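You operate a simulated robot arm through the tools that you are given. There is no shell and no other tool.

The job below is to be done with a simulated robot arm. You get a single attempt, and the scene is never put back.

Task
The wax is too hot: turn it down to 90, then wax the foot of jar 56.
Fine: wait till the display is at 100 C or under. Put the jar back on the board and shut the lid; the pan stays on. Set down upright: what you pick out.

It is judged by the outcome, as a careful person would: the job done as asked, and still so three seconds after it is handed in. It fails if anything else is knocked over, pushed out of place, dropped, spilled or broken. Lids that push on must go on centred and level and be pressed home; caps that screw on are set level and turned clockwise until they are tight.

Robot
A 7-joint arm with a two-finger gripper, fixed in place. Base frame: the origin is at the foot of the arm, x ahead of it, y to its left, z up; the work surface is at about z = 0.8. Lengths are in m, angles in rad, forces in N, time in s.
With the tool pointing down near the work surface it reaches from about 0.3 to 0.74 m from the base axis. Its first joint turns from -2.897 to 2.897 rad. Payload 1.71 kg.
The TCP is the grasp point between the finger pads, 0.02 m short of the fingertips. In the tool frame z runs along the fingers and y along their closing line. Largest opening 0.096 m; the body of the gripper starts 0.113 m behind the TCP.
Orientation is that of the tool frame in the base frame, as [roll, pitch, yaw] about the fixed x, y, z axes, in that order (R = Rz(yaw) Ry(pitch) Rx(roll)). With the fingers straight down and closing along the base's y, the tool's x points along the base's -x, its y along +y and its z along -z.

Tools
- The arm moves only by the tool drive_tool. Its argument "steps" is a list that holds one entry, the list of rows, each a list of 7 numbers: the shift along the base's x, y, z in cm, then the turn, a rotation vector about the base's x, y, z in rad, then the finger opening in cm, from 0 to 9.6. In form: [[[x, y, z, wx, wy, wz, fingers], ...]]. A call has 1 to 20 rows; each row shifts and turns the commanded pose from where the row before left it. Rows are played at 5 a second. More than 0.05 m and 0.15 rad between two rows, or a gripper value outside its range, and nothing of the call is played. A pose out of reach is approached as far as the arm can. The call stops where the force on the tool passes 90 N (or 10 N more than at its start, if that is more) or the arm is blocked; 0.2 s more then pass. The fingers move at their own pace (about 0.153 m/s each) and stop on an object; they squeeze with about 33 N. The grip force told is the motor's: it shows also when the fingers shut on nothing. Time passes only in rows, and 0.2 s behind the last, so rows that do not move let the fingers close. The reply holds the time, the measured pose of the TCP, the force on the tool along the base axes, the opening and the grip force, in the units named above and with some noise, with the torque about the TCP (base axes, N m) and any sound that the robot's microphone picked up, and new pictures: "pictures" is both (left out), scene, wrist or none.
- Cameras (640 x 400 px; columns grow to the right, rows downward): "scene" is fixed at [0.049, 0.4988, 1.6131]; the picture's right is [-0.87, -0.50, 0.00], its down [-0.31, 0.53, -0.79] and it looks along [0.40, -0.68, -0.61] (base axes); focal length 373 px, centre (320, 200). "wrist" rides on the gripper at [0.066, 0.014, -0.145] in the tool frame; the picture's right is [-0.21, 0.98, 0.00], its down [-0.88, -0.18, -0.45] and it looks along [-0.44, -0.09, 0.90] (tool axes); focal length 275 px, centre (320, 200). There is no depth. A picture from a camera that has moved, and an enlarged one, comes with that camera's place and axes in the base frame and with its lens.
- raise_lower(by): slides the trunk up (or, below 0, down) by that many m; the arm rides with it, the base frame stays. It gives what a move gives, with no picture.
- inspect(camera, box): a new picture of the part [left, top, right, bottom] of that camera's present view, enlarged. It takes no simulated time.
- close_job(): hands the job in; it is judged then, once.

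Nothing tells you positions but the pictures and the camera data. Unless the task says otherwise, let go and move clear before handing in.

The tools are called by a JSON object that holds its "api" and its "payload". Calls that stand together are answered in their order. drive_tool: Moves the arm, as the interface text tells. Its arguments: {"type":"object","properties":{"steps":{"type":"array"},"pictures":{"type":"string","enum":["both","scene","wrist","none"]}},"required":["steps"]} The other tools are called the same way: raise_lower (by) slides the trunk up or down; inspect (camera, box) takes an enlarged picture of a part of a camera's view; close_job () hands the job in.

At the start:

```text
t: 0.0
eef_pos: [0.4325, -0.1411, 1.2499]
orientation: [3.141, -0.002, 3.142]
ft_force: [0.6, -0.2, 1.0]
ft_torque: [0.0, -0.02, -0.02]
gripper_width: 0.0959
grasp_force: 0.0
trunk travel left (down, up): [-0.325, 0.061]
```

scene: 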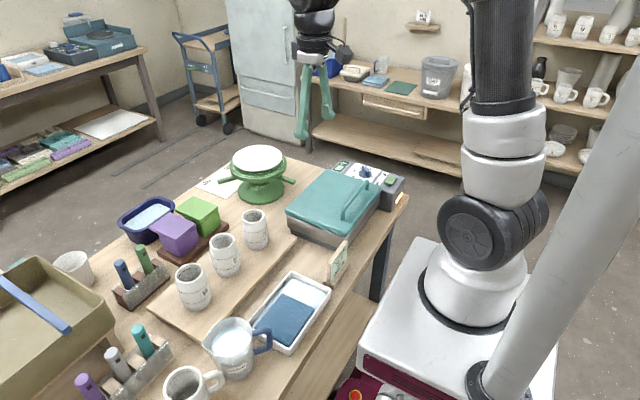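
wrist: 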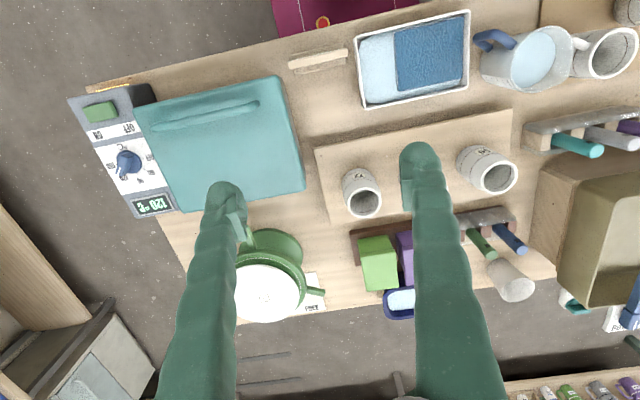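

I see a bench with a teal-lidded wax pan, with a control box showing 120, three jars on a board, a sponge tray, mugs and more. I'll look closer at the labels and the control box before moving.

{"api": "inspect", "payload": {"camera": "scene", "box": [160, 190, 300, 320]}}

{"api": "inspect", "payload": {"camera": "wrist", "box": [60, 70, 320, 230]}}

{"api": "inspect", "payload": {"camera": "scene", "box": [270, 140, 430, 290]}}

{"api": "inspect", "payload": {"camera": "wrist", "box": [300, 80, 560, 320]}}

```text
3.08 times, centred on (230, 255) of scene
camera zoom: at [0.049, 0.4988, 1.6131], right [-0.87, -0.5, 0.0], down [-0.31, 0.53, -0.79], along [0.4, -0.68, -0.61], focal length 1147 px, centre (597, 31)
```

zoom: 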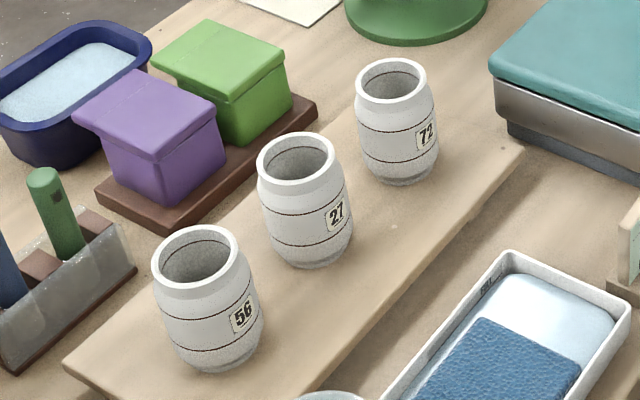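

```text
2.46 times, centred on (190, 150) of wrist
camera zoom: at [0.3654, -0.1258, 1.3939], right [0.21, 0.98, 0.0], down [0.88, -0.18, 0.44], along [0.43, -0.09, -0.9], focal length 678 px, centre (640, 323)
```

zoom: 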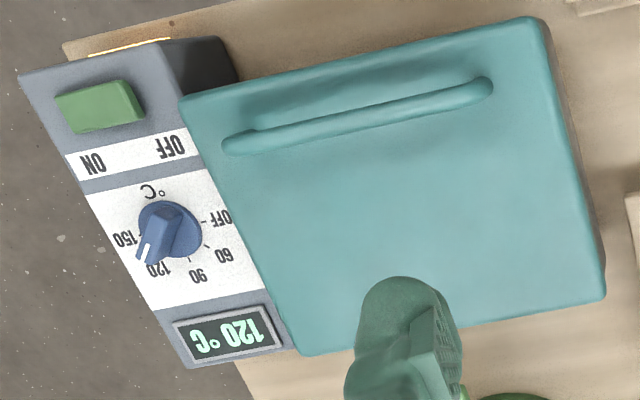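

```text
2.67 times, centred on (350, 215) of scene
camera zoom: at [0.049, 0.4988, 1.6131], right [-0.87, -0.5, 0.0], down [-0.31, 0.53, -0.79], along [0.4, -0.68, -0.61], focal length 994 px, centre (240, 160)
```

zoom: 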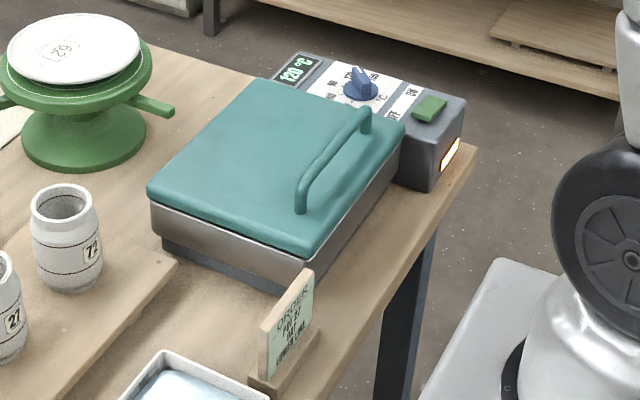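

```text
1.67 times, centred on (430, 200) of wrist
camera zoom: at [0.3654, -0.1258, 1.3939], right [0.21, 0.98, 0.0], down [0.88, -0.18, 0.44], along [0.43, -0.09, -0.9], focal length 459 px, centre (137, 200)
```

zoom: 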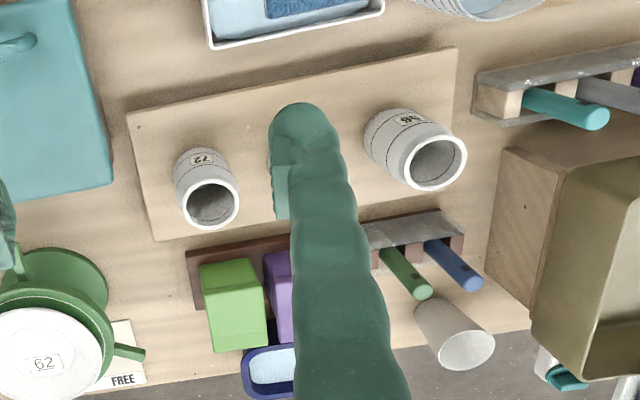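

Jar 56 is the one at the left end of the board. A little sign stands near the pan and a note lies by the wheel, so I'll read those before planning.

{"api": "inspect", "payload": {"camera": "scene", "box": [320, 235, 360, 290]}}

{"api": "inspect", "payload": {"camera": "scene", "box": [190, 140, 300, 210]}}

{"api": "inspect", "payload": {"camera": "scene", "box": [325, 155, 410, 215]}}

{"api": "inspect", "payload": {"camera": "scene", "box": [160, 260, 340, 400]}}

{"api": "inspect", "payload": {"camera": "scene", "box": [0, 240, 180, 400]}}

```text
7.27 times, centred on (340, 262) of scene
camera zoom: at [0.049, 0.4988, 1.6131], right [-0.87, -0.5, 0.0], down [-0.31, 0.53, -0.79], along [0.4, -0.68, -0.61], focal length 2711 px, centre (174, -254)
```

zoom: 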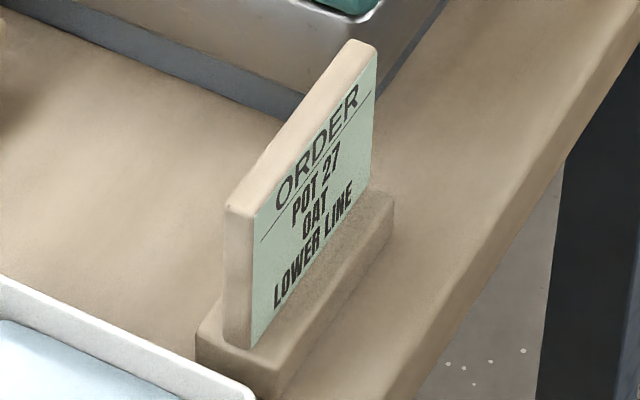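

```text
5.71 times, centred on (245, 175) of scene
camera zoom: at [0.049, 0.4988, 1.6131], right [-0.87, -0.5, 0.0], down [-0.31, 0.53, -0.79], along [0.4, -0.68, -0.61], focal length 2130 px, centre (749, 343)
```

zoom: 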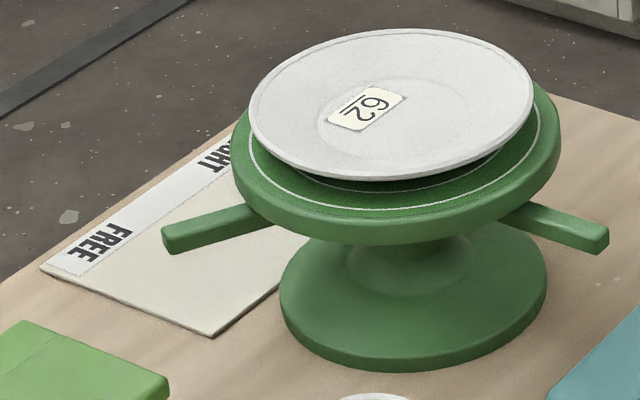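

```text
6.67 times, centred on (368, 185) of scene
camera zoom: at [0.049, 0.4988, 1.6131], right [-0.87, -0.5, 0.0], down [-0.31, 0.53, -0.79], along [0.4, -0.68, -0.61], focal length 2485 px, centre (3, 300)
```

zoom: 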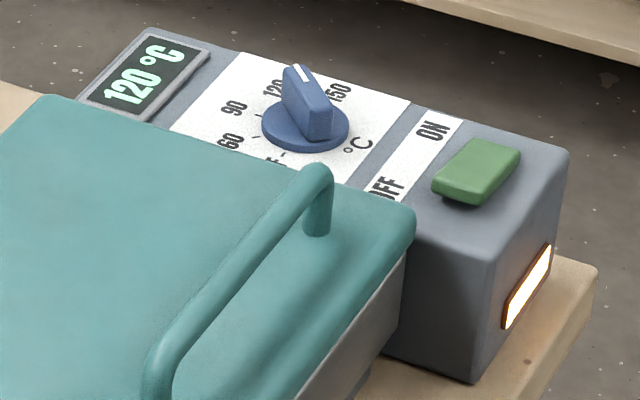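

```text
2.86 times, centred on (250, 330) of scene
camera zoom: at [0.049, 0.4988, 1.6131], right [-0.87, -0.5, 0.0], down [-0.31, 0.53, -0.79], along [0.4, -0.68, -0.61], focal length 1065 px, centre (520, -171)
```

zoom: 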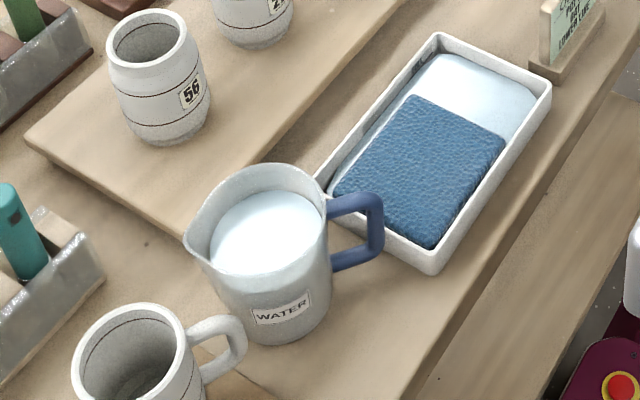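

```text
2.50 times, centred on (90, 320) of scene
camera zoom: at [0.049, 0.4988, 1.6131], right [-0.87, -0.5, 0.0], down [-0.31, 0.53, -0.79], along [0.4, -0.68, -0.61], focal length 932 px, centre (895, -100)
```

zoom: 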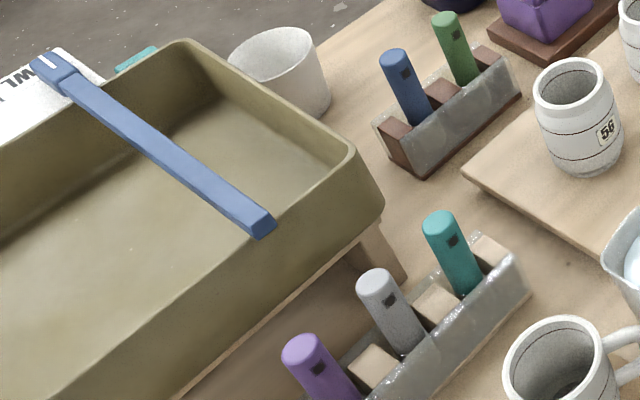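

Jar 56's rim looks to be near (0.60, 0.15, 0.94), and the knob near (0.44, -0.47, 0.93). I'll move above the control box to see the dial and lid more closely.

{"api": "drive_tool", "payload": {"steps": [[[-0.6, -3.6, -0.6, 0, 0, 0, 9.6], [-0.6, -3.6, -0.6, 0, 0, 0, 9.6], [-0.6, -3.6, -0.6, 0, 0, 0, 9.6], [-0.6, -3.6, -0.6, 0, 0, 0, 9.6], [-0.6, -3.6, -0.6, 0, 0, 0, 9.6], [-0.6, -3.6, -0.6, 0, 0, 0, 9.6], [-0.6, -3.6, -0.6, 0, 0, 0, 9.6], [-0.6, -2.0, -0.6, 0, 0, 0, 9.6], [0, 0, 0, 0, 0, 0, 9.6]]]}}

```text
t: 2.0
eef_pos: [0.367, -0.4131, 1.2082]
orientation: [3.14, 0.015, 3.141]
ft_force: [0.2, 0.2, 0.4]
ft_torque: [-0.01, 0.0, -0.01]
gripper_width: 0.0959
grasp_force: 0.2
trunk travel left (down, up): [-0.325, 0.061]
camera wrist: at [0.2972, -0.3978, 1.3512], right [0.21, 0.98, 0.0], down [0.87, -0.18, 0.46], along [0.45, -0.09, -0.89], focal length 275 px, centre (320, 200)
```

scene: 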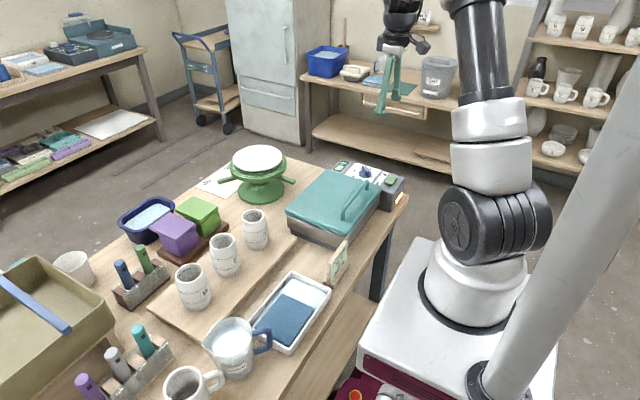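
wrist: 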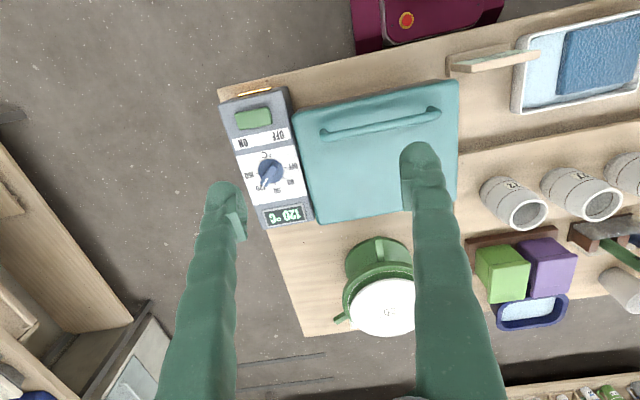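

{"api": "inspect", "payload": {"camera": "wrist", "box": [210, 75, 330, 235]}}

{"api": "inspect", "payload": {"camera": "wrist", "box": [235, 140, 305, 205]}}

{"api": "inspect", "payload": {"camera": "wrist", "box": [280, 70, 480, 230]}}

```text
2.50 times, centred on (270, 155) of wrist
camera zoom: at [0.2972, -0.3978, 1.3512], right [0.21, 0.98, 0.0], down [0.87, -0.18, 0.46], along [0.45, -0.09, -0.89], focal length 688 px, centre (445, 312)
```

zoom: 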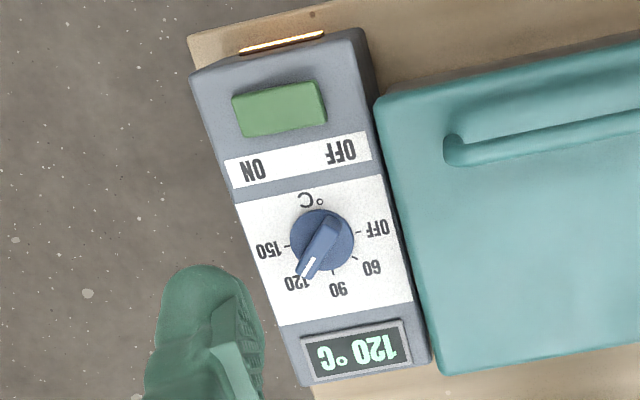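

```text
6.15 times, centred on (270, 172) of wrist
camera zoom: at [0.2972, -0.3978, 1.3512], right [0.21, 0.98, 0.0], down [0.87, -0.18, 0.46], along [0.45, -0.09, -0.89], focal length 1694 px, centre (628, 369)
```

zoom: 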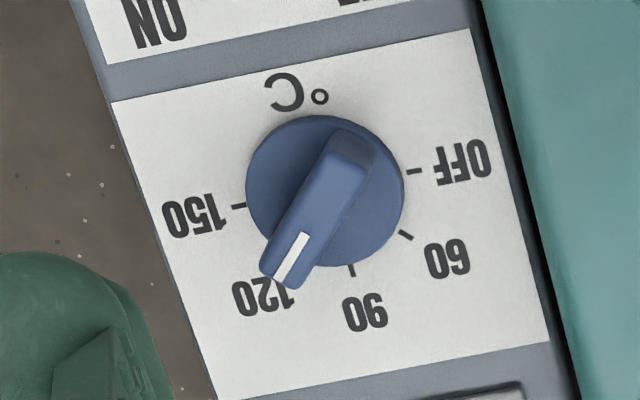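

```text
2.50 times, centred on (380, 150) of wrist
camera zoom: at [0.2972, -0.3978, 1.3512], right [0.21, 0.98, 0.0], down [0.87, -0.18, 0.46], along [0.45, -0.09, -0.89], focal length 688 px, centre (170, 325)
```

zoom: 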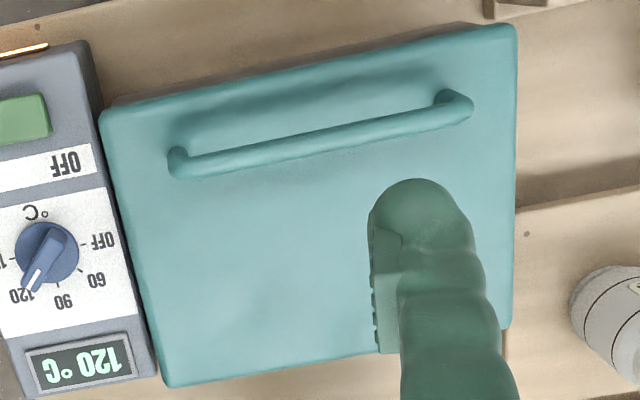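

The dial ticks are 45° apart, with 90 pointing straight along +x and the pointer now at 120. The knob is near (0.457, -0.518, 0.89), so I'll go above it with the fingers turned across its ridge.

{"api": "drive_tool", "payload": {"steps": [[[1.5, -1.75, -2.6, 0, 0, -0.131, 6], [1.5, -1.75, -2.6, 0, 0, -0.131, 4], [1.5, -1.75, -2.6, 0, 0, -0.131, 4], [1.5, -1.75, -2.6, 0, 0, -0.131, 4], [1.5, -1.75, -2.6, 0, 0, -0.131, 4], [1.5, -1.75, -2.6, 0, 0, -0.13, 4], [0, 0, 0, 0, 0, 0, 4], [0, 0, 0, 0, 0, 0, 4]]]}}

```text
t: 3.8
eef_pos: [0.4552, -0.5179, 1.0507]
orientation: [-3.141, 0.013, 2.356]
ft_force: [0.1, 1.1, -0.6]
ft_torque: [0.04, 0.0, 0.0]
gripper_width: 0.04
grasp_force: 0.1
trunk travel left (down, up): [-0.325, 0.061]
camera wrist: at [0.416, -0.4593, 1.1943], right [0.84, 0.55, 0.0], down [0.48, -0.75, 0.46], along [0.25, -0.38, -0.89], focal length 275 px, centre (320, 200)
```

scene: 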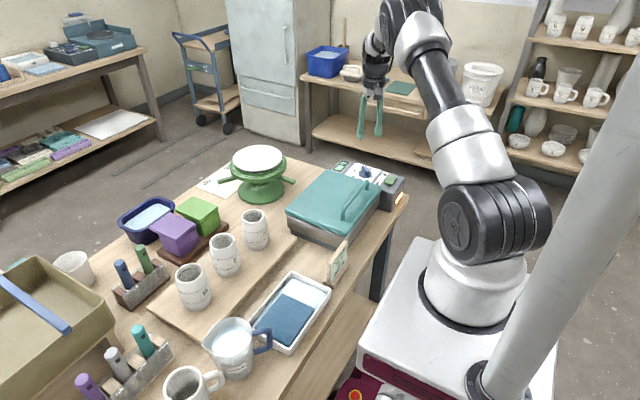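
wrist: 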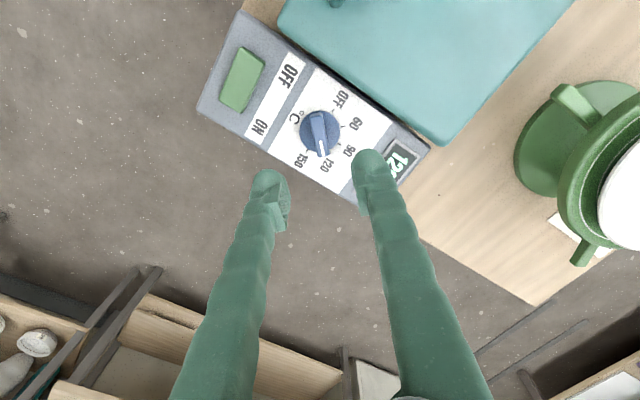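

{"api": "inspect", "payload": {"camera": "wrist", "box": [270, 90, 370, 180]}}

{"api": "inspect", "payload": {"camera": "scene", "box": [320, 90, 410, 215]}}

```text
4.44 times, centred on (320, 135) of wrist
camera zoom: at [0.416, -0.4593, 1.1943], right [0.84, 0.55, 0.0], down [0.48, -0.75, 0.46], along [0.25, -0.38, -0.89], focal length 1224 px, centre (320, 489)
```

zoom: 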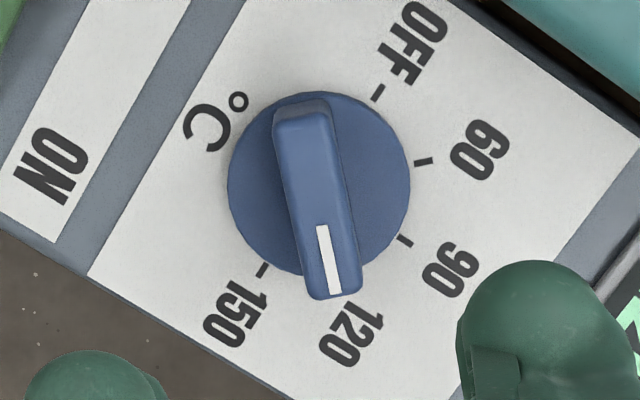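

```text
3.20 times, centred on (365, 152) of scene
camera zoom: at [0.049, 0.4988, 1.6131], right [-0.87, -0.5, 0.0], down [-0.31, 0.53, -0.79], along [0.4, -0.68, -0.61], focal length 1193 px, centre (176, 352)
```

zoom: 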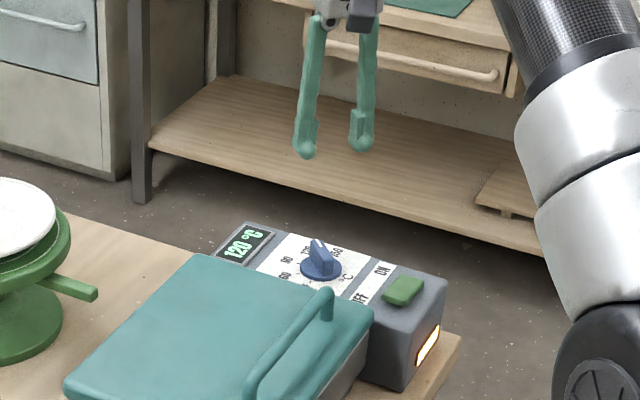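

The knob is right below the tool and its ridge lines up with the fingers. I'll descend in stages, watching the force.

{"api": "drive_tool", "payload": {"steps": [[[0, 0, -3.5, 0, 0, 0, 4], [0, 0, -3.5, 0, 0, 0, 4], [0, 0, -2.5, 0, 0, 0, 4], [0, 0, 0, 0, 0, 0, 4], [0, 0, 0, 0, 0, 0, 4]]]}}

{"api": "inspect", "payload": {"camera": "scene", "box": [330, 130, 410, 210]}}

```text
t: 5.0
eef_pos: [0.4553, -0.5177, 0.9573]
orientation: [-3.138, 0.015, 2.355]
ft_force: [-0.1, -0.4, 0.1]
ft_torque: [-0.01, -0.01, -0.01]
gripper_width: 0.0401
grasp_force: 0.1
trunk travel left (down, up): [-0.325, 0.061]
camera wrist: at [0.4164, -0.4582, 1.1001], right [0.84, 0.55, 0.0], down [0.49, -0.74, 0.46], along [0.25, -0.38, -0.89], focal length 275 px, centre (320, 200)
```

scene: 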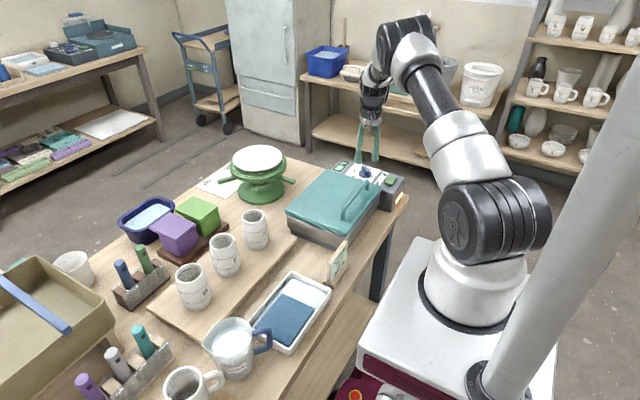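
wrist: 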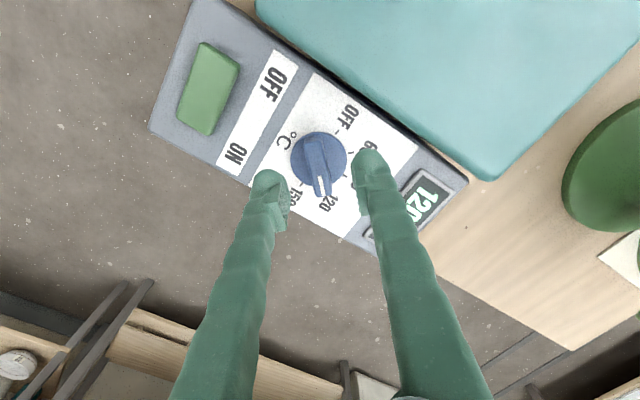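

```text
5.00 times, centred on (370, 170) of scene
camera zoom: at [0.049, 0.4988, 1.6131], right [-0.87, -0.5, 0.0], down [-0.31, 0.53, -0.79], along [0.4, -0.68, -0.61], focal length 1864 px, centre (70, 350)
```

zoom: 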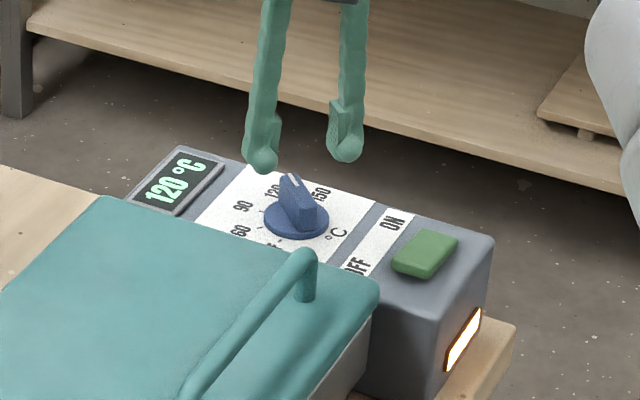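

The ridge top is at about z = 0.909 and the disk at about 0.887. I'll lower the tips to about 0.896, straddling the ridge.

{"api": "drive_tool", "payload": {"steps": [[[0, 0, -2, 0, 0, 0, 4], [0, 0, -1.3, 0, 0, 0, 4], [0, 0, -0.8, 0, 0, 0, 4], [0, 0, 0, 0, 0, 0, 4], [0, 0, 0, 0, 0, 0, 4]]]}}

{"api": "inspect", "payload": {"camera": "scene", "box": [340, 140, 400, 200]}}

{"api": "inspect", "payload": {"camera": "wrist", "box": [240, 110, 420, 230]}}

```text
t: 6.2
eef_pos: [0.4574, -0.5174, 0.9163]
orientation: [-3.139, 0.013, 2.357]
ft_force: [-0.9, 0.9, 0.1]
ft_torque: [-0.02, 0.01, 0.0]
gripper_width: 0.0399
grasp_force: 0.1
trunk travel left (down, up): [-0.325, 0.061]
camera wrist: at [0.4166, -0.4578, 1.0593], right [0.84, 0.55, 0.0], down [0.49, -0.74, 0.46], along [0.25, -0.38, -0.89], focal length 275 px, centre (320, 200)
```

scene: 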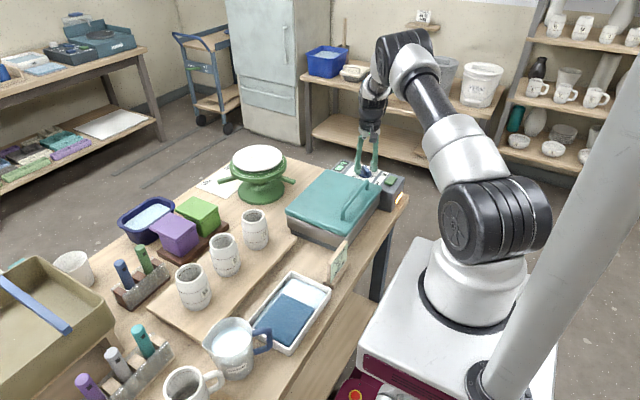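
wrist: 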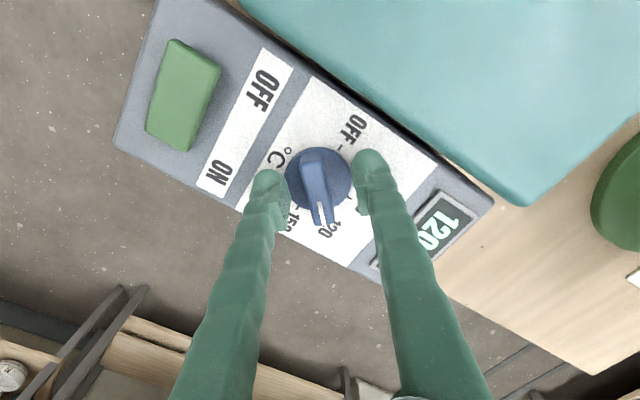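

```text
6.67 times, centred on (370, 170) of scene
camera zoom: at [0.049, 0.4988, 1.6131], right [-0.87, -0.5, 0.0], down [-0.31, 0.53, -0.79], along [0.4, -0.68, -0.61], focal length 2485 px, centre (-13, 400)
```

zoom: 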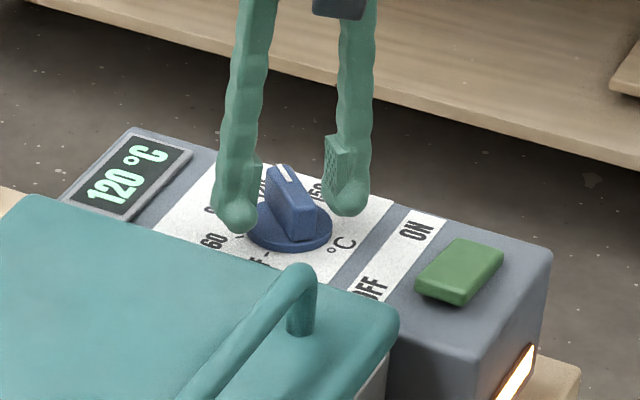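

```text
3.33 times, centred on (330, 170) of wrist
camera zoom: at [0.4166, -0.4578, 1.0593], right [0.84, 0.55, 0.0], down [0.49, -0.74, 0.46], along [0.25, -0.38, -0.89], focal length 918 px, centre (287, 300)
```

zoom: 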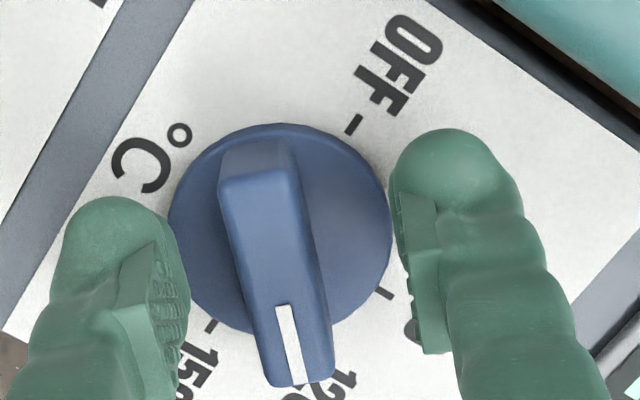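

The fingers straddle the ridge above the disk. I'll close them on it, then turn 45° counterclockwise (+z) to 90.

{"api": "drive_tool", "payload": {"steps": [[[0, 0, 0, 0, 0, 0, 2], [0, 0, 0, 0, 0, 0, 0.8], [0, 0, 0, 0, 0, 0, 0.8], [0, 0, 0, 0, 0, 0, 0.8]]]}}

{"api": "inspect", "payload": {"camera": "wrist", "box": [240, 110, 420, 230]}}

```text
t: 7.2
eef_pos: [0.4547, -0.5186, 0.9168]
orientation: [-3.14, 0.014, 2.356]
ft_force: [-8.2, -8.4, -1.9]
ft_torque: [-0.14, 0.08, -0.08]
gripper_width: 0.0131
grasp_force: 35.2
trunk travel left (down, up): [-0.325, 0.061]
camera wrist: at [0.415, -0.4592, 1.0593], right [0.84, 0.55, 0.0], down [0.49, -0.74, 0.46], along [0.25, -0.38, -0.89], focal length 275 px, centre (320, 200)
```

scene: 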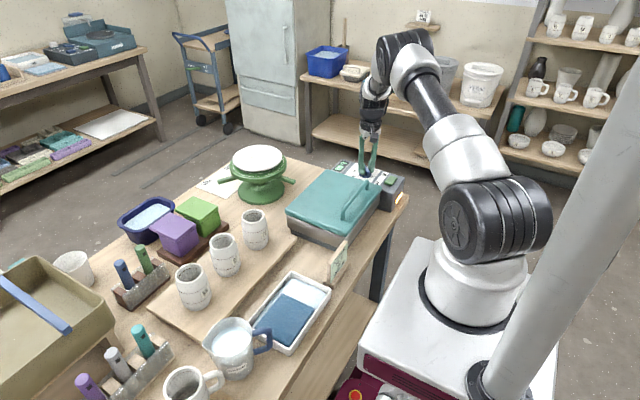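
wrist: 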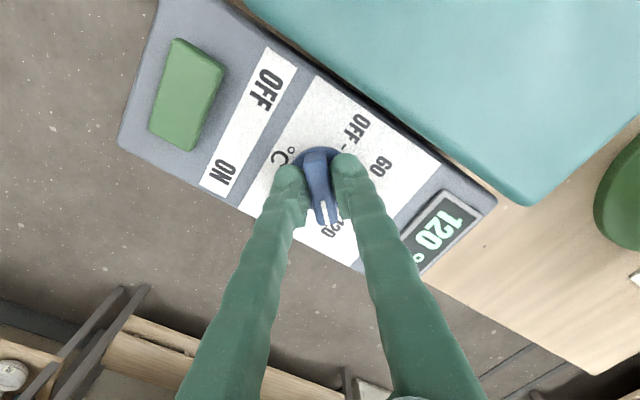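

```text
3.33 times, centred on (330, 170) of wrist
camera zoom: at [0.415, -0.4592, 1.0593], right [0.84, 0.55, 0.0], down [0.49, -0.74, 0.46], along [0.25, -0.38, -0.89], focal length 918 px, centre (287, 300)
```

zoom: 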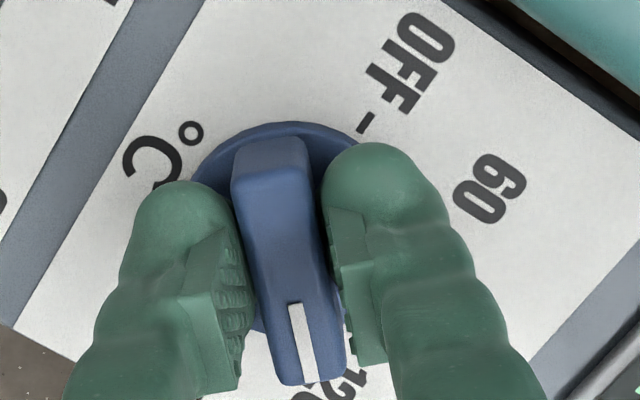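

Gripped, with a small sideways load, so I'll ease the tool over by about 1.5 mm and turn.

{"api": "drive_tool", "payload": {"steps": [[[-0.13, -0.13, 0, 0, 0, 0, 0.8], [0, 0, 0, 0, 0, 0.1, 0.8], [0, 0, 0, 0, 0, 0.1, 0.8], [0, 0, 0, 0, 0, 0.1, 0.8], [0, 0, 0, 0, 0, 0.1, 0.8], [0, 0, 0, 0, 0, 0.1, 0.8], [0, 0, 0, 0, 0, 0.1, 0.8], [0, 0, 0, 0, 0, 0.1, 0.8], [0, 0, 0, 0, 0, 0.085, 0.8], [0, 0, 0, 0, 0, 0, 0.8], [0, 0, 0, 0, 0, 0, 0.8]]]}}

{"api": "inspect", "payload": {"camera": "wrist", "box": [220, 90, 420, 230]}}

```text
t: 9.6
eef_pos: [0.4536, -0.5214, 0.9154]
orientation: [-3.139, 0.016, 3.141]
ft_force: [-12.3, -16.5, 2.2]
ft_torque: [-0.23, 0.34, -0.06]
gripper_width: 0.0131
grasp_force: 34.8
trunk travel left (down, up): [-0.325, 0.061]
camera wrist: at [0.3838, -0.5063, 1.0593], right [0.21, 0.98, 0.0], down [0.87, -0.18, 0.46], along [0.45, -0.09, -0.89], focal length 275 px, centre (320, 200)
```

scene: 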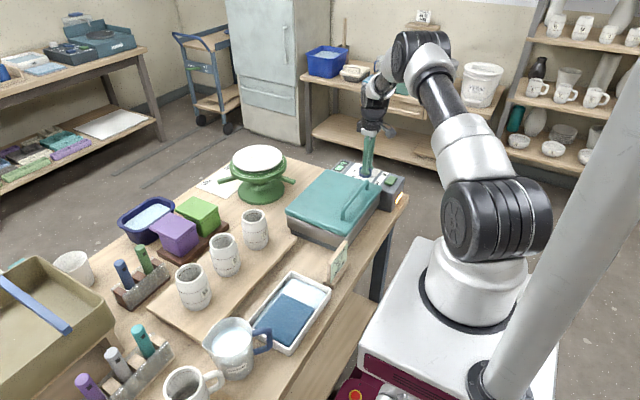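
wrist: 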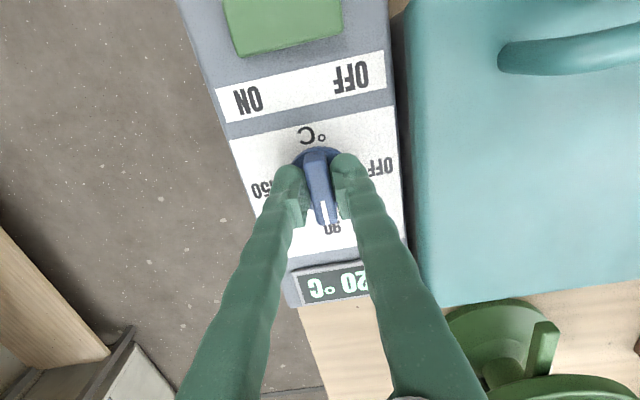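

```text
2.86 times, centred on (320, 160) of wrist
camera zoom: at [0.3838, -0.5063, 1.0593], right [0.21, 0.98, 0.0], down [0.87, -0.18, 0.46], along [0.45, -0.09, -0.89], focal length 786 px, centre (320, 314)
```

zoom: 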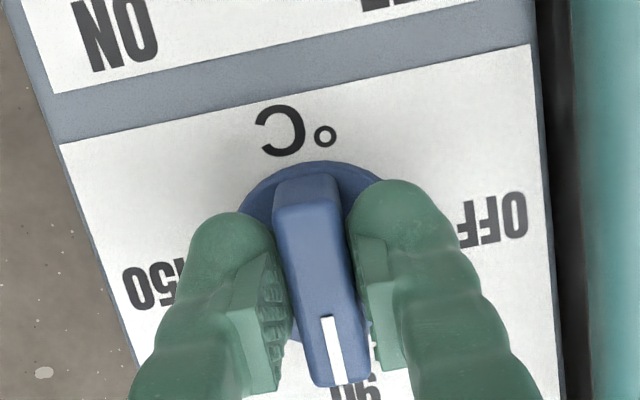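

The pointer now points at 90. I'll release and rise to check it and the display.

{"api": "drive_tool", "payload": {"steps": [[[0, 0, 0, 0, 0, 0, 2.5], [0, 0, 0, 0, 0, 0, 4], [0, 0, 0, 0, 0, 0, 4], [0, 0, 2, 0, 0, 0, 4], [0, 0, 4, 0, 0, 0, 4], [0, 0, 4, 0, 0, 0, 4], [0, 0, 0, 0, 0, 0, 4]]]}}

{"api": "inspect", "payload": {"camera": "wrist", "box": [220, 70, 420, 210]}}

{"api": "inspect", "payload": {"camera": "scene", "box": [280, 140, 420, 260]}}

```text
t: 11.2
eef_pos: [0.4552, -0.5202, 1.0183]
orientation: [3.141, 0.014, -3.141]
ft_force: [0.0, 0.3, -0.5]
ft_torque: [0.01, -0.02, -0.03]
gripper_width: 0.0401
grasp_force: 0.1
trunk travel left (down, up): [-0.325, 0.061]
camera wrist: at [0.3853, -0.5055, 1.1611], right [0.21, 0.98, 0.0], down [0.87, -0.18, 0.46], along [0.45, -0.09, -0.89], focal length 275 px, centre (320, 200)
```

scene: 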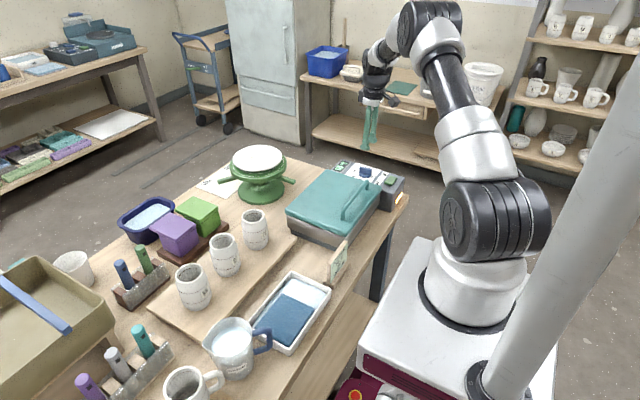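
wrist: 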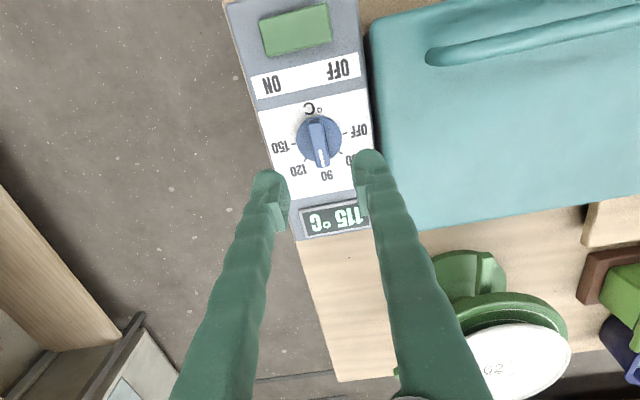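

```text
2.86 times, centred on (320, 140) of wrist
camera zoom: at [0.3853, -0.5055, 1.1611], right [0.21, 0.98, 0.0], down [0.87, -0.18, 0.46], along [0.45, -0.09, -0.89], focal length 786 px, centre (320, 371)
```

zoom: 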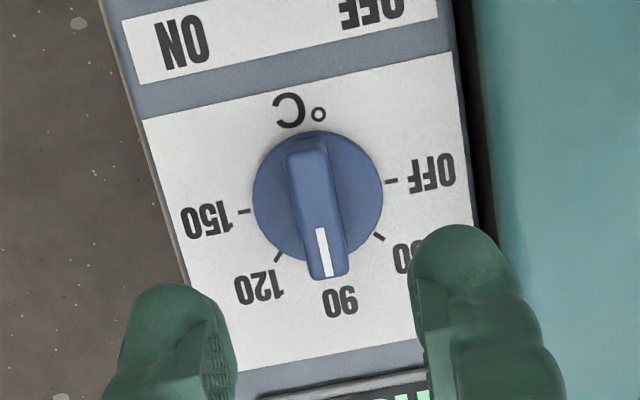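

```text
3.33 times, centred on (350, 200) of scene
camera zoom: at [0.049, 0.4988, 1.6131], right [-0.87, -0.5, 0.0], down [-0.31, 0.53, -0.79], along [0.4, -0.68, -0.61], focal length 1243 px, centre (220, 200)
```

zoom: 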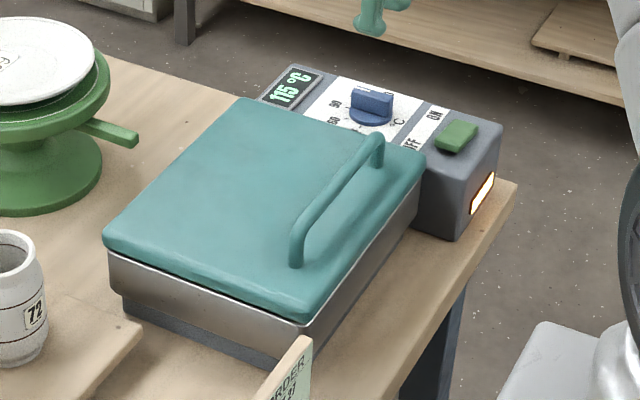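

The dial is exactly on 90 and the display already reads 115. The lid seems hinged at the far (+x) edge, with a handle bar along y near (0.40, -0.33, 0.945), so I'll go above it with the fingers closing along x.

{"api": "drive_tool", "payload": {"steps": [[[0, 0, 3, 0, 0, 0, 4], [-0.5, 1.75, 0.3, 0, 0, -0.1428, 4], [-0.5, 1.75, 0.3, 0, 0, -0.1428, 4], [-0.5, 1.75, 0.3, 0, 0, -0.1428, 4], [-0.5, 1.75, 0.3, 0, 0, -0.1428, 4], [-0.5, 1.75, 0.3, 0, 0, -0.1428, 4], [-0.5, 1.75, 0.3, 0, 0, -0.1428, 4], [-0.5, 1.75, 0.3, 0, 0, -0.1428, 4], [-0.5, 1.75, 0.3, 0, 0, -0.1428, 4], [-0.5, 1.75, 0.3, 0, 0, -0.1428, 4], [-0.5, 1.75, 0.3, 0, 0, -0.1428, 4], [-0.5, 1.75, 0, 0, 0, -0.1428, 4], [0, 0, 0, 0, 0, 0, 4]]]}}

{"api": "inspect", "payload": {"camera": "scene", "box": [280, 120, 420, 260]}}

```text
t: 14.0
eef_pos: [0.3996, -0.3267, 1.0767]
orientation: [-3.14, 0.015, 1.572]
ft_force: [0.1, 0.8, 0.2]
ft_torque: [0.01, -0.03, -0.02]
gripper_width: 0.0398
grasp_force: 0.1
trunk travel left (down, up): [-0.325, 0.061]
camera wrist: at [0.4117, -0.2569, 1.2196], right [0.98, -0.21, 0.0], down [-0.18, -0.87, 0.46], along [-0.09, -0.45, -0.89], focal length 275 px, centre (320, 200)
```

scene: 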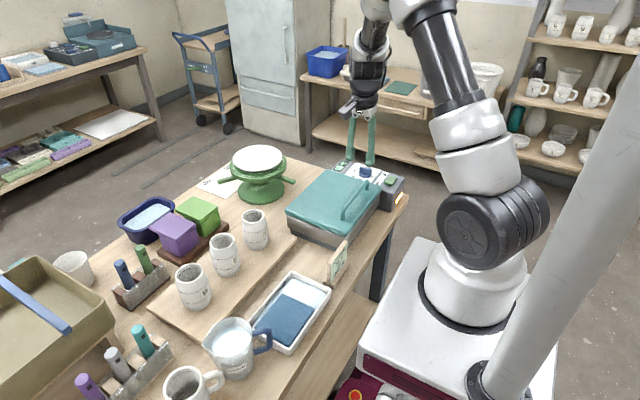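
wrist: 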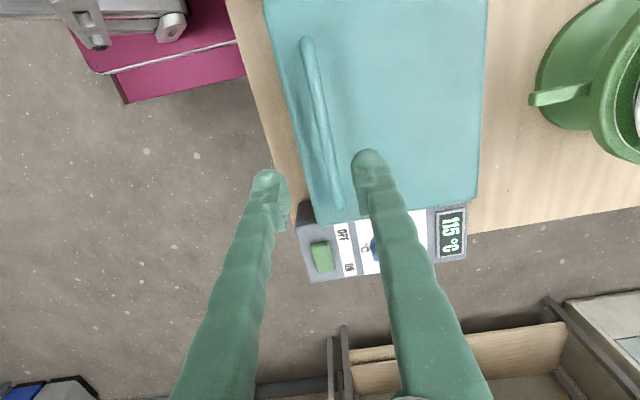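

```text
2.86 times, centred on (350, 190) of scene
camera zoom: at [0.049, 0.4988, 1.6131], right [-0.87, -0.5, 0.0], down [-0.31, 0.53, -0.79], along [0.4, -0.68, -0.61], focal length 1065 px, centre (234, 229)
```

zoom: 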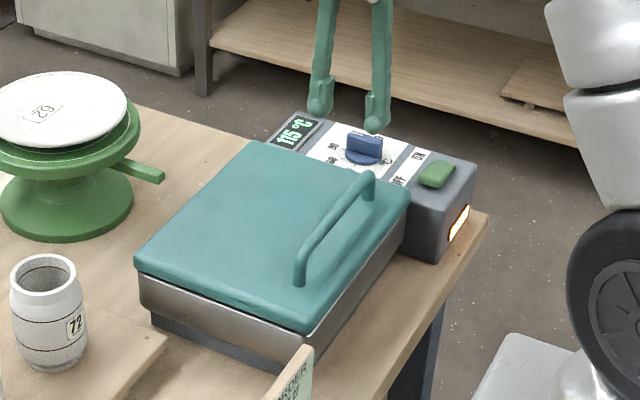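

The tool is directly above the handle bar (x ≈ 0.401). I'll descend to straddle it.

{"api": "drive_tool", "payload": {"steps": [[[0.1, 0, -4, 0, 0, 0, 4.5], [0, 0, -4, 0, 0, 0, 4.5], [0, 0, -3, 0, 0, 0, 4.5], [0, 0, -1.5, 0, 0, 0, 4.5], [0, 0, 0, 0, 0, 0, 4.5], [0, 0, 0, 0, 0, 0, 4.5]]]}}

{"api": "inspect", "payload": {"camera": "scene", "box": [300, 150, 400, 250]}}

{"api": "inspect", "payload": {"camera": "wrist", "box": [240, 80, 420, 230]}}

```text
t: 15.4
eef_pos: [0.3993, -0.3275, 0.9518]
orientation: [-3.14, 0.015, 1.573]
ft_force: [0.2, -0.3, 0.0]
ft_torque: [0.0, -0.01, 0.02]
gripper_width: 0.045
grasp_force: 0.1
trunk travel left (down, up): [-0.325, 0.061]
camera wrist: at [0.4118, -0.2577, 1.0946], right [0.98, -0.2, 0.0], down [-0.18, -0.87, 0.46], along [-0.09, -0.45, -0.89], focal length 275 px, centre (320, 200)
```

scene: 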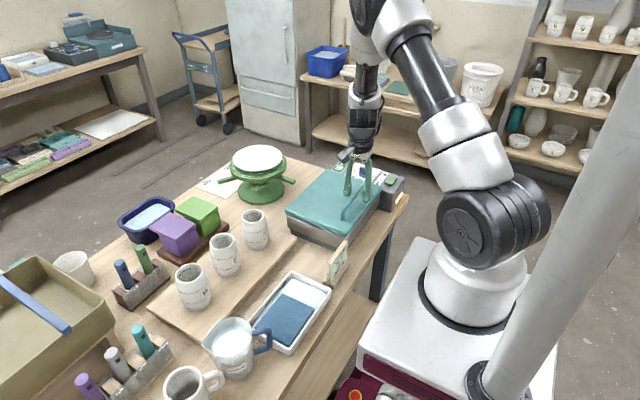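
wrist: 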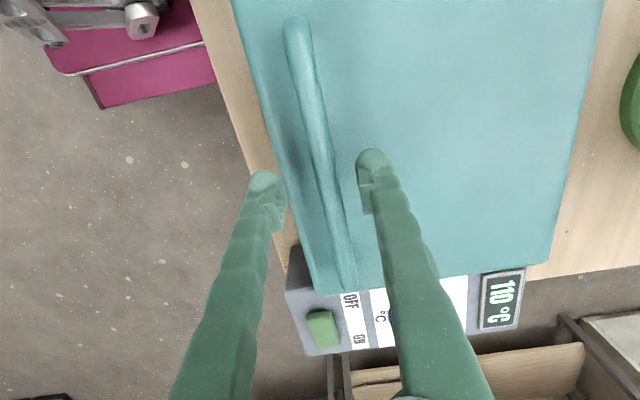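

```text
4.00 times, centred on (350, 200) of scene
camera zoom: at [0.049, 0.4988, 1.6131], right [-0.87, -0.5, 0.0], down [-0.31, 0.53, -0.79], along [0.4, -0.68, -0.61], focal length 1491 px, centre (200, 200)
```

zoom: 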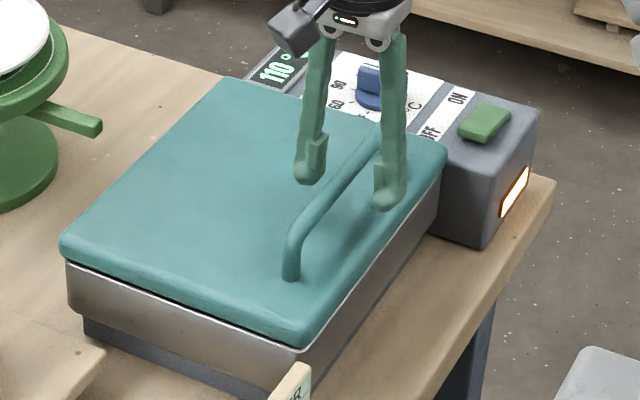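

```text
2.67 times, centred on (330, 155) of wrist
camera zoom: at [0.4118, -0.2577, 1.0946], right [0.98, -0.2, 0.0], down [-0.18, -0.87, 0.46], along [-0.09, -0.45, -0.89], focal length 734 px, centre (293, 320)
```

zoom: 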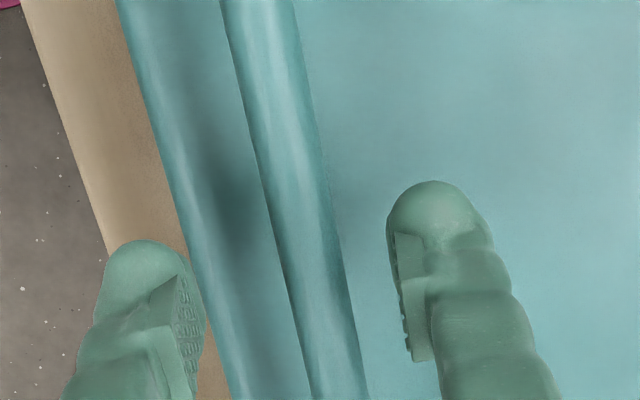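

The display reads 110 and falling. The bar's centre is about z = 0.936, so I'll lower 1.6 cm and close on it.

{"api": "drive_tool", "payload": {"steps": [[[0, 0, -1.0, 0, 0, 0, 4.5], [0, 0, -0.6, 0, 0, 0, 4.5], [0, 0, 0, 0, 0, 0, 4.5], [0, 0, 0, 0, 0, 0, 2.5], [0, 0, 0, 0, 0, 0, 0.5], [0, 0, 0, 0, 0, 0, 0.5], [0, 0, 0, 0, 0, 0, 0.5]]]}}

{"api": "inspect", "payload": {"camera": "scene", "box": [300, 150, 400, 250]}}

```text
t: 17.0
eef_pos: [0.4027, -0.3273, 0.9355]
orientation: [-3.141, 0.017, 1.574]
ft_force: [17.2, -0.4, 3.2]
ft_torque: [-0.03, 0.07, 0.0]
gripper_width: 0.0147
grasp_force: 8.0
trunk travel left (down, up): [-0.325, 0.061]
camera wrist: at [0.4141, -0.2575, 1.0789], right [0.98, -0.2, 0.0], down [-0.18, -0.87, 0.46], along [-0.09, -0.45, -0.89], focal length 275 px, centre (320, 200)
```

scene: 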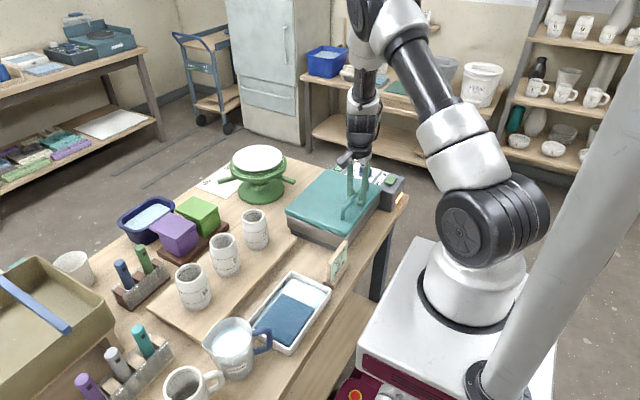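
wrist: 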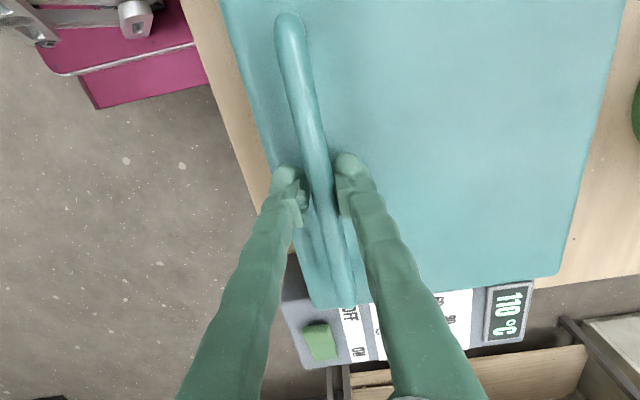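

```text
4.00 times, centred on (350, 200) of scene
camera zoom: at [0.049, 0.4988, 1.6131], right [-0.87, -0.5, 0.0], down [-0.31, 0.53, -0.79], along [0.4, -0.68, -0.61], focal length 1491 px, centre (200, 200)
```

zoom: 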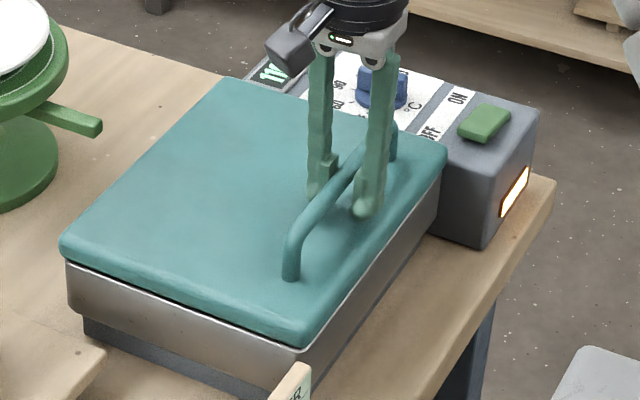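

The first finger has touched and is pushing the tool toward +x. I'll shift 3 mm that way to centre, then let the grip settle.

{"api": "drive_tool", "payload": {"steps": [[[0.3, 0, 0, 0, 0, 0, 0.5], [0, 0, 0, 0, 0, 0, 0.5], [0, 0, 0, 0, 0, 0, 0.5]]], "pictures": "none"}}

```text
t: 17.8
eef_pos: [0.4046, -0.3263, 0.9362]
orientation: [-3.138, 0.018, 1.572]
ft_force: [11.5, -0.8, 3.0]
ft_torque: [0.03, 0.04, -0.04]
gripper_width: 0.0115
grasp_force: 4.6
trunk travel left (down, up): [-0.325, 0.061]
```

{"api": "drive_tool", "payload": {"steps": [[[0.2, 0, 0, 0, 0, 0, 0.2], [0, 0, 0, 0, 0, 0, 0.2], [0, 0, 0, 0, 0, 0, 0.2]]], "pictures": "wrist"}}

{"api": "inspect", "payload": {"camera": "wrist", "box": [250, 120, 390, 250]}}

```text
t: 18.6
eef_pos: [0.4059, -0.3259, 0.9343]
orientation: [-3.139, 0.016, 1.572]
ft_force: [3.6, -3.1, -1.3]
ft_torque: [-0.17, 0.01, 0.01]
gripper_width: 0.008
grasp_force: 35.2
trunk travel left (down, up): [-0.325, 0.061]
camera wrist: at [0.4172, -0.2577, 1.0781], right [0.98, -0.21, 0.0], down [-0.18, -0.87, 0.46], along [-0.09, -0.45, -0.89], focal length 275 px, centre (320, 200)
```

wrist: 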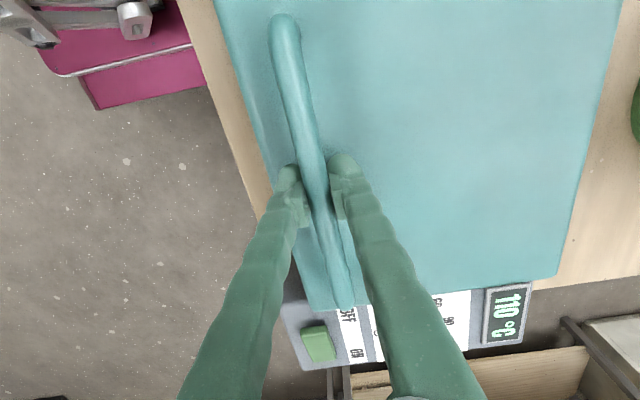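

```text
3.08 times, centred on (320, 185) of wrist
camera zoom: at [0.4172, -0.2577, 1.0781], right [0.98, -0.21, 0.0], down [-0.18, -0.87, 0.46], along [-0.09, -0.45, -0.89], focal length 847 px, centre (320, 246)
```

zoom: 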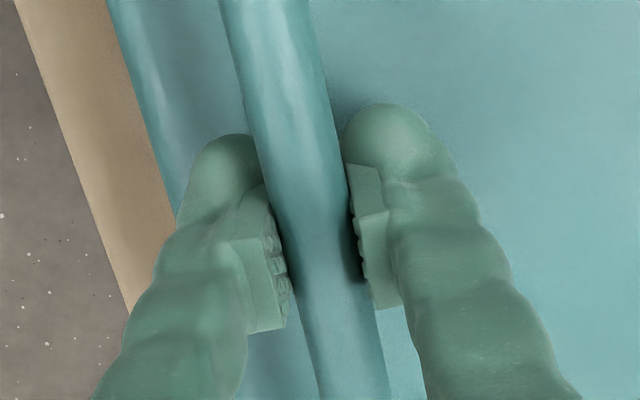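

Now gripped firmly (bar about 8 mm thick). I'll lift about 1.5 cm along the expected hinge arc and check that the lid swings about its far edge.

{"api": "drive_tool", "payload": {"steps": [[[0.1, 0, 0.5, 0, 0, 0, 0.2], [0.15, 0, 0.5, 0, 0, 0, 0.2], [0.2, 0, 0.5, 0, 0, 0, 0.2], [0, 0, 0, 0, 0, 0, 0.2]]]}}

{"api": "inspect", "payload": {"camera": "scene", "box": [270, 140, 410, 260]}}

```text
t: 19.6
eef_pos: [0.4103, -0.326, 0.9505]
orientation: [-3.136, 0.016, 1.573]
ft_force: [2.0, -2.0, -3.7]
ft_torque: [0.29, 0.07, -0.03]
gripper_width: 0.0081
grasp_force: 34.9
trunk travel left (down, up): [-0.325, 0.061]
camera wrist: at [0.4228, -0.2576, 1.093], right [0.98, -0.21, 0.0], down [-0.18, -0.87, 0.46], along [-0.09, -0.45, -0.89], focal length 275 px, centre (320, 200)
```

scene: 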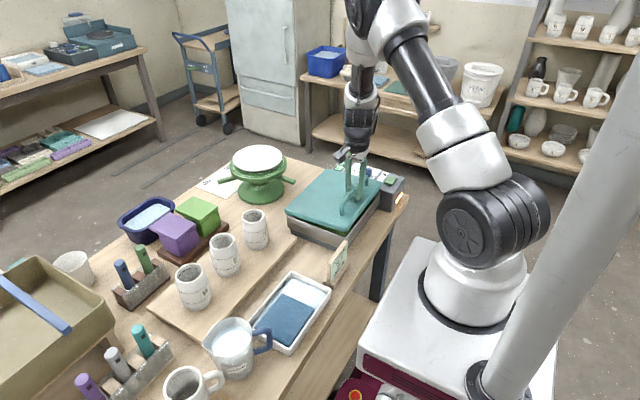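
wrist: 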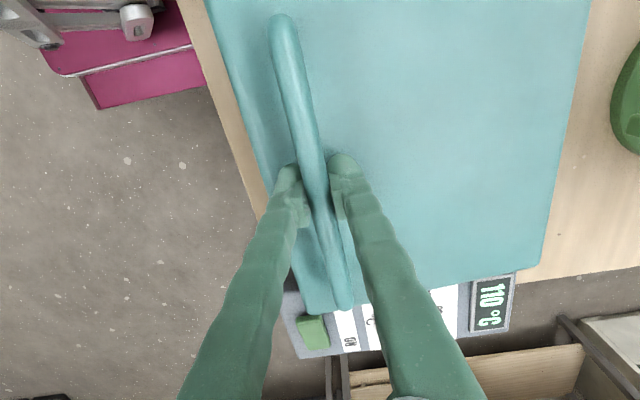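

```text
3.33 times, centred on (340, 200) of scene
camera zoom: at [0.049, 0.4988, 1.6131], right [-0.87, -0.5, 0.0], down [-0.31, 0.53, -0.79], along [0.4, -0.68, -0.61], focal length 1243 px, centre (253, 200)
```

zoom: 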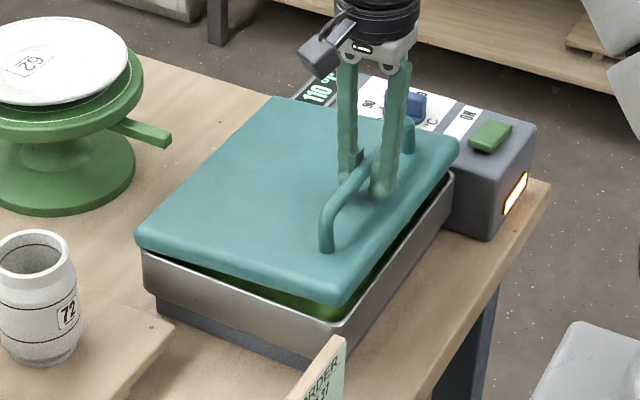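

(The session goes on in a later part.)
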